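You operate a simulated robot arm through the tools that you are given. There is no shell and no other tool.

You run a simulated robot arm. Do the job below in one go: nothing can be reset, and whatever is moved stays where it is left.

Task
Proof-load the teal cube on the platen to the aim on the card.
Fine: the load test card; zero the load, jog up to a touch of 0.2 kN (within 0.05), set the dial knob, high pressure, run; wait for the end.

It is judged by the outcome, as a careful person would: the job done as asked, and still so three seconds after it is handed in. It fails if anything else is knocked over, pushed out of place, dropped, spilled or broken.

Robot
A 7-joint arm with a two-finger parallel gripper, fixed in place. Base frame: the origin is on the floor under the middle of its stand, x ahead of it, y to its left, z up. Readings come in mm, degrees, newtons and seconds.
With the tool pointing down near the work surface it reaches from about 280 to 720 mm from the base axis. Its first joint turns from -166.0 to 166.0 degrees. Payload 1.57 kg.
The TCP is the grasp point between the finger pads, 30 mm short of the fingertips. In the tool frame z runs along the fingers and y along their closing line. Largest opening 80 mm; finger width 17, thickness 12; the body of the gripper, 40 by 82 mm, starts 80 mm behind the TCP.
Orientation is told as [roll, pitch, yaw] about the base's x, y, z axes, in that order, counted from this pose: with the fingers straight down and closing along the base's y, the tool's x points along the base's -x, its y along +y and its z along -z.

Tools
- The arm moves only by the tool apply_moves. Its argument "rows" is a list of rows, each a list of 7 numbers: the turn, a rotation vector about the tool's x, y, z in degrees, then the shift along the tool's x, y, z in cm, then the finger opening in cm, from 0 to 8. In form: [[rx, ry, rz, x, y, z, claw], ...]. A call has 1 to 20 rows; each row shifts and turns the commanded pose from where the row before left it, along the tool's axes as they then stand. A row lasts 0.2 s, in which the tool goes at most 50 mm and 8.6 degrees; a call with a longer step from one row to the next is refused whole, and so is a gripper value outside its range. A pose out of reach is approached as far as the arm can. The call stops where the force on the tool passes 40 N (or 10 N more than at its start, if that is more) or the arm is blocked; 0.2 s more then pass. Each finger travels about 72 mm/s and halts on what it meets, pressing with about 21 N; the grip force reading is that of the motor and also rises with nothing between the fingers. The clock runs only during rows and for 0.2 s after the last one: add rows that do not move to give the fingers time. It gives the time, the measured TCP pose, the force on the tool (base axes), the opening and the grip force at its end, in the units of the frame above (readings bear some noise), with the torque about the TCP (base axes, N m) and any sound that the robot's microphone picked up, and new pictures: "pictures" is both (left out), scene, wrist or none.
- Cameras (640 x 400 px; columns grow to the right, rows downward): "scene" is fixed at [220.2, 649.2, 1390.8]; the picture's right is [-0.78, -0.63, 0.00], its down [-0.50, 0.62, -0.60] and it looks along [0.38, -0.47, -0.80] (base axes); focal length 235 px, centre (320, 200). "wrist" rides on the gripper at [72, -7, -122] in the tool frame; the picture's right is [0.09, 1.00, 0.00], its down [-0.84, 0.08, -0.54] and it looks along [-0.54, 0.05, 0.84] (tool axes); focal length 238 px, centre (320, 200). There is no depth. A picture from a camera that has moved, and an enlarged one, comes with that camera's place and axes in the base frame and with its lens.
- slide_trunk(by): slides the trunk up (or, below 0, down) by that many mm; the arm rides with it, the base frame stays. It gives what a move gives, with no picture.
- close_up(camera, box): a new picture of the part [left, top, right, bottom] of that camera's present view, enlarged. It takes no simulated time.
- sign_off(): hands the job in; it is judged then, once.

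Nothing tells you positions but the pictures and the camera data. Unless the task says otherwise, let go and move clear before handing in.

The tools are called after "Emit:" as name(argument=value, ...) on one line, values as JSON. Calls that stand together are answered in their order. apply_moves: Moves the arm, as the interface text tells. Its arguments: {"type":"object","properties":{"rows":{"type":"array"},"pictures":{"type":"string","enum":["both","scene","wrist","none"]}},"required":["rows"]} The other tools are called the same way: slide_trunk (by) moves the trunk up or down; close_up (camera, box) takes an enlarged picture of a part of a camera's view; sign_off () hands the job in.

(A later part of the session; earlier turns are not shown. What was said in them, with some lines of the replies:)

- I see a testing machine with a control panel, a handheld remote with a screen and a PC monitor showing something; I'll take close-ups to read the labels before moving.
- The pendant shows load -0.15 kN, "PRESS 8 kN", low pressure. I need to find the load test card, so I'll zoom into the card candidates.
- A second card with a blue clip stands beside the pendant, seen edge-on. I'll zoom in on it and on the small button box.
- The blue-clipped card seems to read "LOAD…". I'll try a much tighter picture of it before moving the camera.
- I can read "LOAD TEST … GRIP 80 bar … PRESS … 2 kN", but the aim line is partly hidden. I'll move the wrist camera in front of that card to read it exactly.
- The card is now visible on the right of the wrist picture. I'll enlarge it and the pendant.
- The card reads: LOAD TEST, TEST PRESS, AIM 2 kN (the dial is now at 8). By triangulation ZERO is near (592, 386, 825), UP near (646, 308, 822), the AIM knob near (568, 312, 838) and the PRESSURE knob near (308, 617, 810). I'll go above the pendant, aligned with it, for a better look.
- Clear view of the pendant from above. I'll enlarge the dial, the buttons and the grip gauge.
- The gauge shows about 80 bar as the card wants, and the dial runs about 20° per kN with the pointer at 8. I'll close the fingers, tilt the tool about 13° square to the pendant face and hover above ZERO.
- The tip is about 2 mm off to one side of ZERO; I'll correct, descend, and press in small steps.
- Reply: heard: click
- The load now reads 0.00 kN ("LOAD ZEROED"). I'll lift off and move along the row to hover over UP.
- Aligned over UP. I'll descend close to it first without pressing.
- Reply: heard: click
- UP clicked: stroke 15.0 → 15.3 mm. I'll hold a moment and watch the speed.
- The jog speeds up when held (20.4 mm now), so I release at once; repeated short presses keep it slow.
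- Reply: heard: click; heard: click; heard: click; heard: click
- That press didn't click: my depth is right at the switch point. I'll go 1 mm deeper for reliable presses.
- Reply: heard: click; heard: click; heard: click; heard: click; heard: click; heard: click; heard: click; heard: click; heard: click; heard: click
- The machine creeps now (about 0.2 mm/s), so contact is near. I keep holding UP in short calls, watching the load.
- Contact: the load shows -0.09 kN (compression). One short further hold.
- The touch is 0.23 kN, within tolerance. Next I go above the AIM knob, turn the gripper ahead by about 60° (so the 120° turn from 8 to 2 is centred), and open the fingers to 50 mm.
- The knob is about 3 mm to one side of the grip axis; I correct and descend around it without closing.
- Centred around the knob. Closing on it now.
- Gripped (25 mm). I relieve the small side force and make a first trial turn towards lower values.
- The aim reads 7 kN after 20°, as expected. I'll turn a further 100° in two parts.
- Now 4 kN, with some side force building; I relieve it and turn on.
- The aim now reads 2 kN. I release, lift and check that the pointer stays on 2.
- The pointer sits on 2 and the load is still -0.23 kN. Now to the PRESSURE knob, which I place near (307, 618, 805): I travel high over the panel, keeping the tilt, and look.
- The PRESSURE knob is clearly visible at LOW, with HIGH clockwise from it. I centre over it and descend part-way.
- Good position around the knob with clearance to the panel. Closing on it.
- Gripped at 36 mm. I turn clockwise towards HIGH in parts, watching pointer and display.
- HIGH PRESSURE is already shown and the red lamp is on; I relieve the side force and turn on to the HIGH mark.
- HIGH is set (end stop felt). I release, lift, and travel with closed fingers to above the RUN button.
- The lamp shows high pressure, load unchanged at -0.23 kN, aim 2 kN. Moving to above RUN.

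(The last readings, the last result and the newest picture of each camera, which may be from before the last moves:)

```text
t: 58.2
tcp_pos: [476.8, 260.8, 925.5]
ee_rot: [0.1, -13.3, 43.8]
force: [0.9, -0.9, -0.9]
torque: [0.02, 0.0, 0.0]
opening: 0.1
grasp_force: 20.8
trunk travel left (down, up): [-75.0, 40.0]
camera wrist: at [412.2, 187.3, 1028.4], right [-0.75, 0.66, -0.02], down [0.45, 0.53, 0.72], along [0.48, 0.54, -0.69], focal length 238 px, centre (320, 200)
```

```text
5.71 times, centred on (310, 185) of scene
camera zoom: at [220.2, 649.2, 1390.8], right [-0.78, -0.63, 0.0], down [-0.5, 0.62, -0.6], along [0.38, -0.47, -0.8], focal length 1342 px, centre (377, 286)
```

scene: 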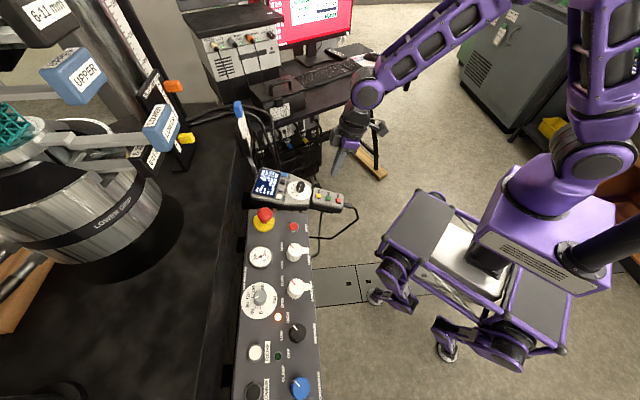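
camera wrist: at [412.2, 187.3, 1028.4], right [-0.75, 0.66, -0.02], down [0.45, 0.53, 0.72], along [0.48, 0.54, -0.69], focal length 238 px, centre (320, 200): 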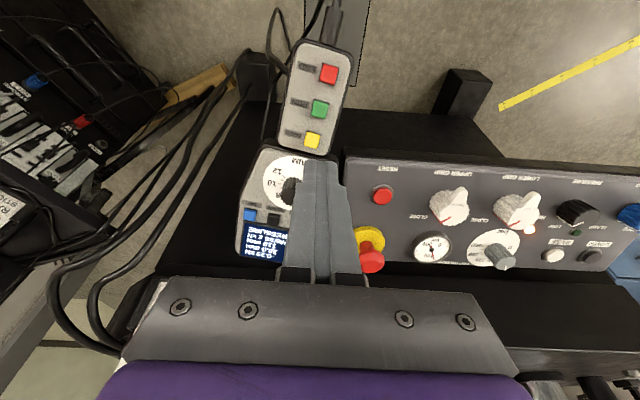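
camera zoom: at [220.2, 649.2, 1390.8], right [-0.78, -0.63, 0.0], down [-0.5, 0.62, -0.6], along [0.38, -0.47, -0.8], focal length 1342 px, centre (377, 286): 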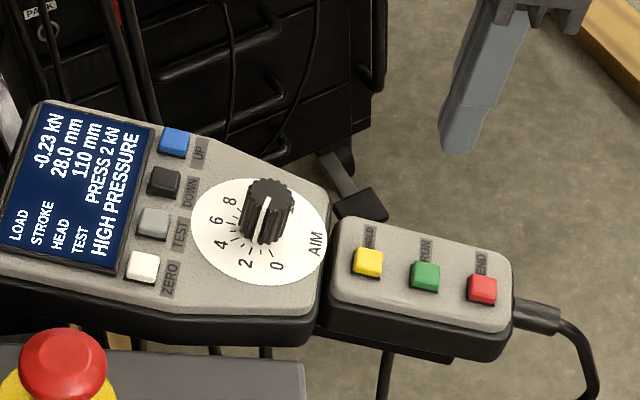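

RUN triangulates to (491, 270, 784) on a similarly tilted box. I hover 20 mm above it and check.

Emit:
apply_moves(rows=[[0, 0, 0, 1.6, -0.23, 0, 0], [0, 0, 0, 0, 0, 3.1, 0], [0, 0, 0, 0, 0, 3.1, 0], [0, 0, 0, 0, 0, 3.0, 0], [0, 0, 0, 0, 0, 0, 0]])

Emit:
close_up(camera="wrist", box=[250, 90, 390, 210])

Emit:
close_up(camera="scene", box=[260, 150, 360, 220])

```text
t: 59.4
tcp_pos: [483.1, 261.9, 831.6]
ee_rot: [0.1, -13.2, 43.8]
force: [0.3, 0.6, -0.2]
torque: [0.01, -0.03, -0.03]
opening: 0.0
grasp_force: 21.1
trunk travel left (down, up): [-75.0, 40.0]
camera wrist: at [417.9, 190.1, 934.2], right [-0.75, 0.66, -0.02], down [0.45, 0.53, 0.72], along [0.48, 0.54, -0.69], focal length 238 px, centre (320, 200)
```

scene: 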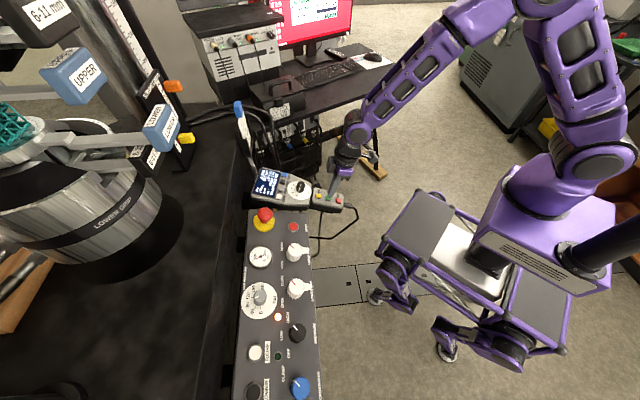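
wrist: 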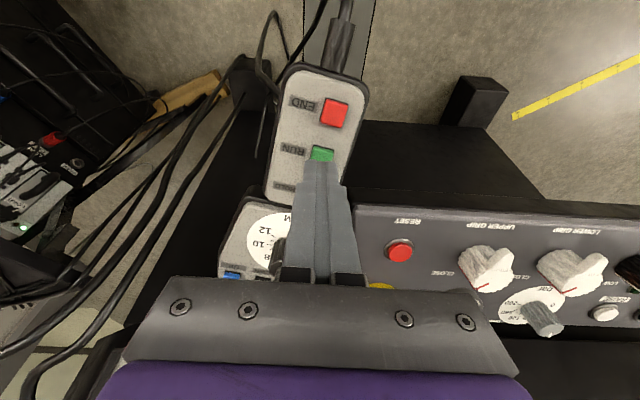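

```text
3.33 times, centred on (320, 150) of wrist
camera zoom: at [417.9, 190.1, 934.2], right [-0.75, 0.66, -0.02], down [0.45, 0.53, 0.72], along [0.48, 0.54, -0.69], focal length 794 px, centre (320, 367)
```

zoom: 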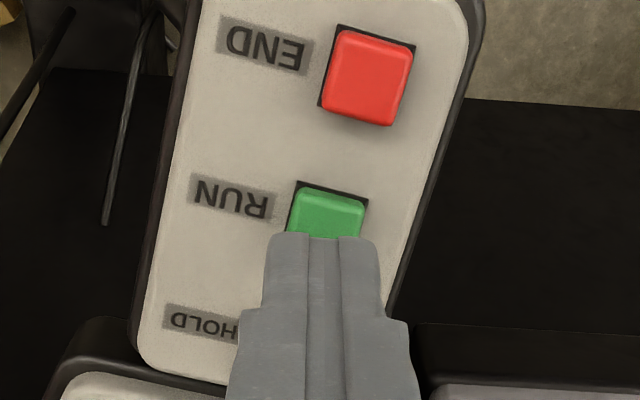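

```text
5.71 times, centred on (310, 185) of scene
camera zoom: at [220.2, 649.2, 1390.8], right [-0.78, -0.63, 0.0], down [-0.5, 0.62, -0.6], along [0.38, -0.47, -0.8], focal length 1342 px, centre (377, 286)
```

zoom: 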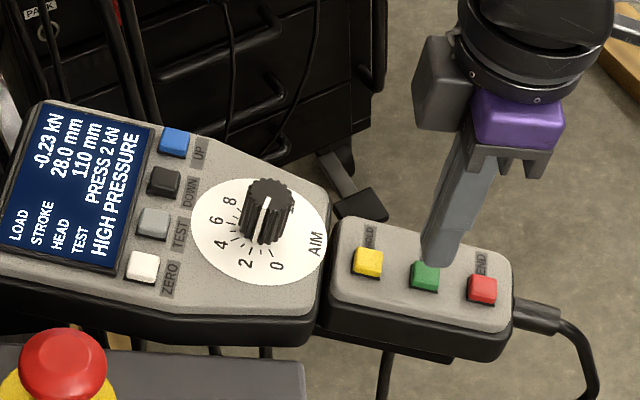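

Aligned over RUN. Load -0.23 kN, aim PRESS 2 kN, HIGH PRESSURE all set; pressing RUN.

Emit:
apply_moves(rows=[[0, 0, 0, 0, 0.1, 0.8, 0], [0, 0, 0, 0, 0, 0.8, 0], [0, 0, 0, 0, 0, 0.2, 0], [0, 0, 0, 0, 0, 0.1, 0]], pictures="none")

Emit:
close_up(camera="scene", box=[245, 150, 345, 220])

```text
t: 60.4
tcp_pos: [486.2, 266.7, 813.3]
ee_rot: [0.1, -13.3, 43.7]
force: [-2.9, 1.3, 4.6]
torque: [0.08, 0.07, 0.06]
opening: 0.2
grasp_force: 20.6
trunk travel left (down, up): [-75.0, 40.0]
heard: click
```

```text
5.71 times, centred on (295, 185) of scene
camera zoom: at [220.2, 649.2, 1390.8], right [-0.78, -0.63, 0.0], down [-0.5, 0.62, -0.6], along [0.38, -0.47, -0.8], focal length 1342 px, centre (463, 286)
```

zoom: 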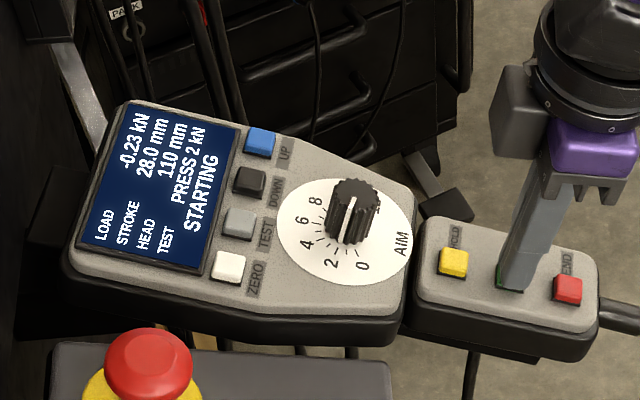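

"STARTING" is shown. I lift off RUN and stand clear above while the test runs.

Emit:
apply_moves(rows=[[0, 0, 0, 0, 0, -1.0, 0], [0, 0, 0, 0, 0, -3.0, 0], [0, 0, 0, 0, 0, -3.0, 0], [0, 0, 0, 0, 0, -3.0, 0]], pictures="none")

Emit:
close_up(camera="scene", box=[250, 160, 290, 200])

```text
t: 61.4
tcp_pos: [468.8, 250.8, 909.9]
ee_rot: [0.1, -13.2, 43.8]
force: [0.3, -0.5, -0.5]
torque: [0.0, 0.04, 0.01]
opening: 0.0
grasp_force: 20.5
trunk travel left (down, up): [-75.0, 40.0]
```

```text
10.00 times, centred on (270, 180) of scene
camera zoom: at [220.2, 649.2, 1390.8], right [-0.78, -0.63, 0.0], down [-0.5, 0.62, -0.6], along [0.38, -0.47, -0.8], focal length 2348 px, centre (820, 400)
```

zoom: 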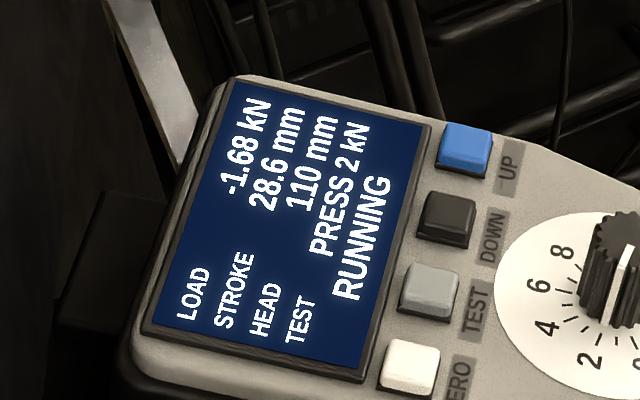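

The test is running: -1.68 kN, climbing towards 2 kN. I wait.

Emit:
apply_moves(rows=[[0, 0, 0, 0, 0, 0, 0], [0, 0, 0, 0, 0, 0, 0], [0, 0, 0, 0, 0, 0, 0]], pictures="none")

Emit:
close_up(camera="scene", box=[250, 160, 290, 200])

```text
t: 62.2
tcp_pos: [469.4, 250.6, 911.2]
ee_rot: [0.2, -13.2, 43.9]
force: [0.2, -1.0, 1.1]
torque: [-0.05, -0.02, 0.02]
opening: 0.0
grasp_force: 21.1
trunk travel left (down, up): [-75.0, 40.0]
```

```text
10.00 times, centred on (270, 180) of scene
camera zoom: at [220.2, 649.2, 1390.8], right [-0.78, -0.63, 0.0], down [-0.5, 0.62, -0.6], along [0.38, -0.47, -0.8], focal length 2348 px, centre (820, 400)
```

zoom: 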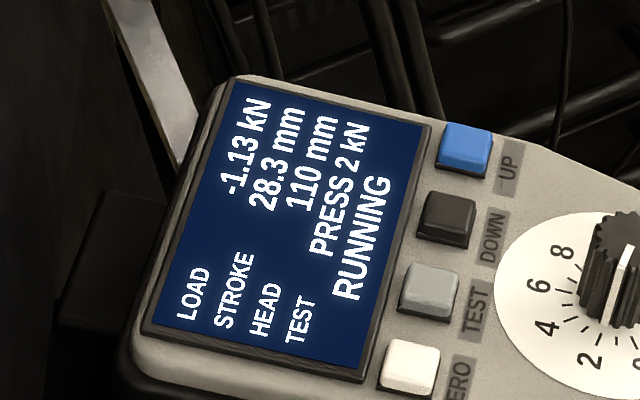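

Emit:
apply_moves(rows=[[0, 0, 0, 0, 0, 0, 0], [0, 0, 0, 0, 0, 0, 0], [0, 0, 0, 0, 0, 0, 0], [0, 0, 0, 0, 0, 0, 0]], pictures="none")

Emit:
close_up(camera="scene", box=[250, 160, 290, 200])

```text
t: 63.2
tcp_pos: [469.3, 249.0, 910.5]
ee_rot: [0.2, -13.3, 43.8]
force: [0.1, 0.1, 0.8]
torque: [-0.01, 0.01, 0.03]
opening: 0.1
grasp_force: 21.2
trunk travel left (down, up): [-75.0, 40.0]
```

```text
10.00 times, centred on (270, 180) of scene
camera zoom: at [220.2, 649.2, 1390.8], right [-0.78, -0.63, 0.0], down [-0.5, 0.62, -0.6], along [0.38, -0.47, -0.8], focal length 2348 px, centre (820, 400)
```

zoom: 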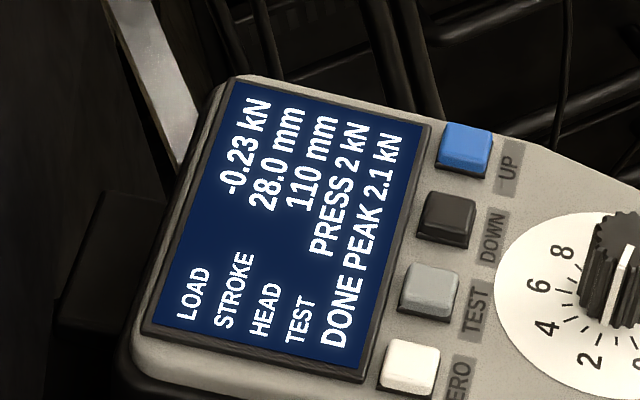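

The display reads "DONE PEAK 2.1 kN" and the load is back at the touch value. I move clear and check the whole scene before handing in.

Emit:
apply_moves(rows=[[0, 0, 0, 2.0, 0, -4.0, 0], [0, 0, 0, 2.0, 0, -4.0, 0], [0, 0, 0, 0, 0, -3.0, 0], [0, 0, 0, 0, 0, 0, 0]])

Emit:
close_up(camera="scene", box=[240, 150, 360, 225])

Emit:
close_up(camera="scene", box=[0, 60, 80, 160])

Emit:
close_up(camera="wrist", box=[230, 150, 330, 260])

```text
t: 64.2
tcp_pos: [422.8, 203.9, 1009.8]
ee_rot: [0.2, -13.2, 43.8]
force: [-0.7, 0.0, -0.5]
torque: [-0.01, -0.01, 0.03]
opening: 0.0
grasp_force: 21.4
trunk travel left (down, up): [-75.0, 40.0]
camera wrist: at [357.9, 131.4, 1112.0], right [-0.75, 0.66, -0.02], down [0.45, 0.53, 0.72], along [0.48, 0.54, -0.69], focal length 238 px, centre (320, 200)
```

scene: 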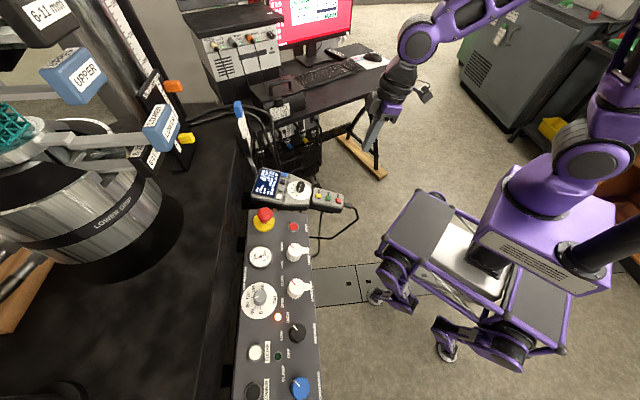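
wrist: 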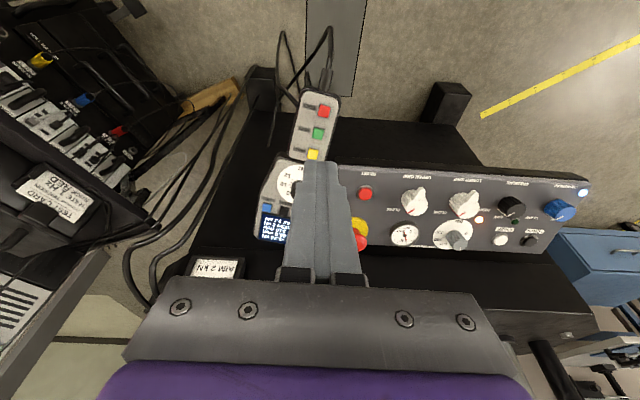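

```text
5.33 times, centred on (300, 188) of scene
camera zoom: at [220.2, 649.2, 1390.8], right [-0.78, -0.63, 0.0], down [-0.5, 0.62, -0.6], along [0.38, -0.47, -0.8], focal length 1252 px, centre (427, 267)
```

zoom: 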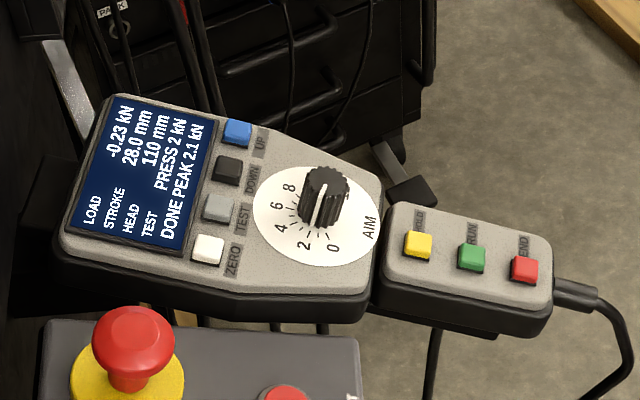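

```text
4.00 times, centred on (40, 110) of scene
camera zoom: at [220.2, 649.2, 1390.8], right [-0.78, -0.63, 0.0], down [-0.5, 0.62, -0.6], along [0.38, -0.47, -0.8], focal length 939 px, centre (1440, 560)
```

zoom: 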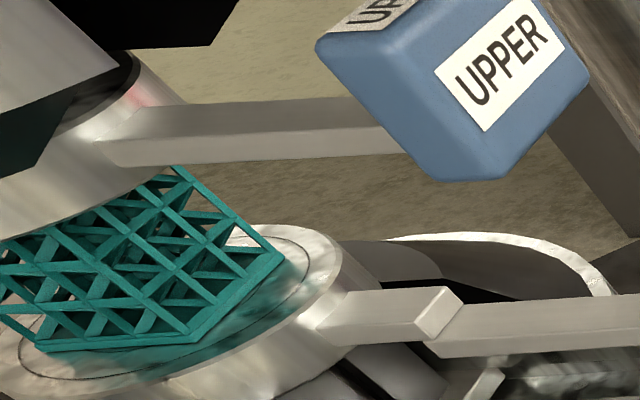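

```text
3.64 times, centred on (280, 205) of wrist
camera zoom: at [357.9, 131.4, 1112.0], right [-0.75, 0.66, -0.02], down [0.45, 0.53, 0.72], along [0.48, 0.54, -0.69], focal length 867 px, centre (466, 182)
```

zoom: 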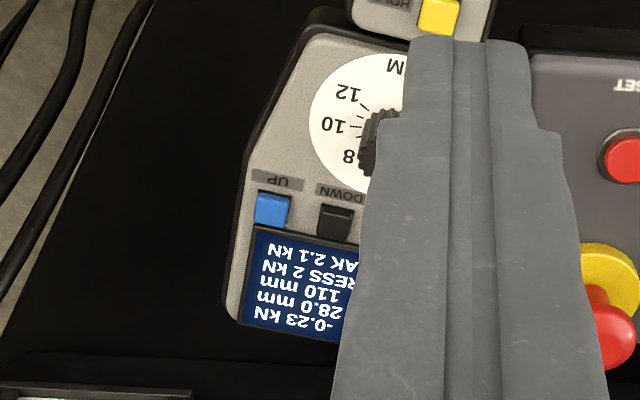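

The test has ended with "DONE PEAK 2.1 kN" against the 2 kN aim. The cube is intact, nothing has been disturbed and the arm is clear, so I'm handing in.

Emit:
sign_off()

```text
The job is handed in.
```

The proof load is done. The pendant ended on "DONE PEAK 2.1 kN" against the card's aim of 2 kN, so the peak was 0.1 kN above the aim. I didn't run it again to get closer, because that would have loaded the cube a second time.

| Step | Result |
|---|---|
| Load test card | Test PRESS, aim 2 kN, grip 80 bar; the grip gauge already read about 80 |
| Zero the load | Read -0.15 kN before, 0.00 kN after |
| Jog up to a touch | 0.23 kN, within the 0.2 ± 0.05 limit (shown as -0.23, compression reading negative) |
| Dial knob | Turned from 8 to 2; the display read PRESS 2 kN |
| Pressure | Set to HIGH |
| Run | Ran by itself to the end, then the load went back to the touch value |

The cube looks intact and I saw nothing else moved. The cube is still under the 0.23 kN touch load and the pressure is still on HIGH. The arm is clear of the panel and pendant.
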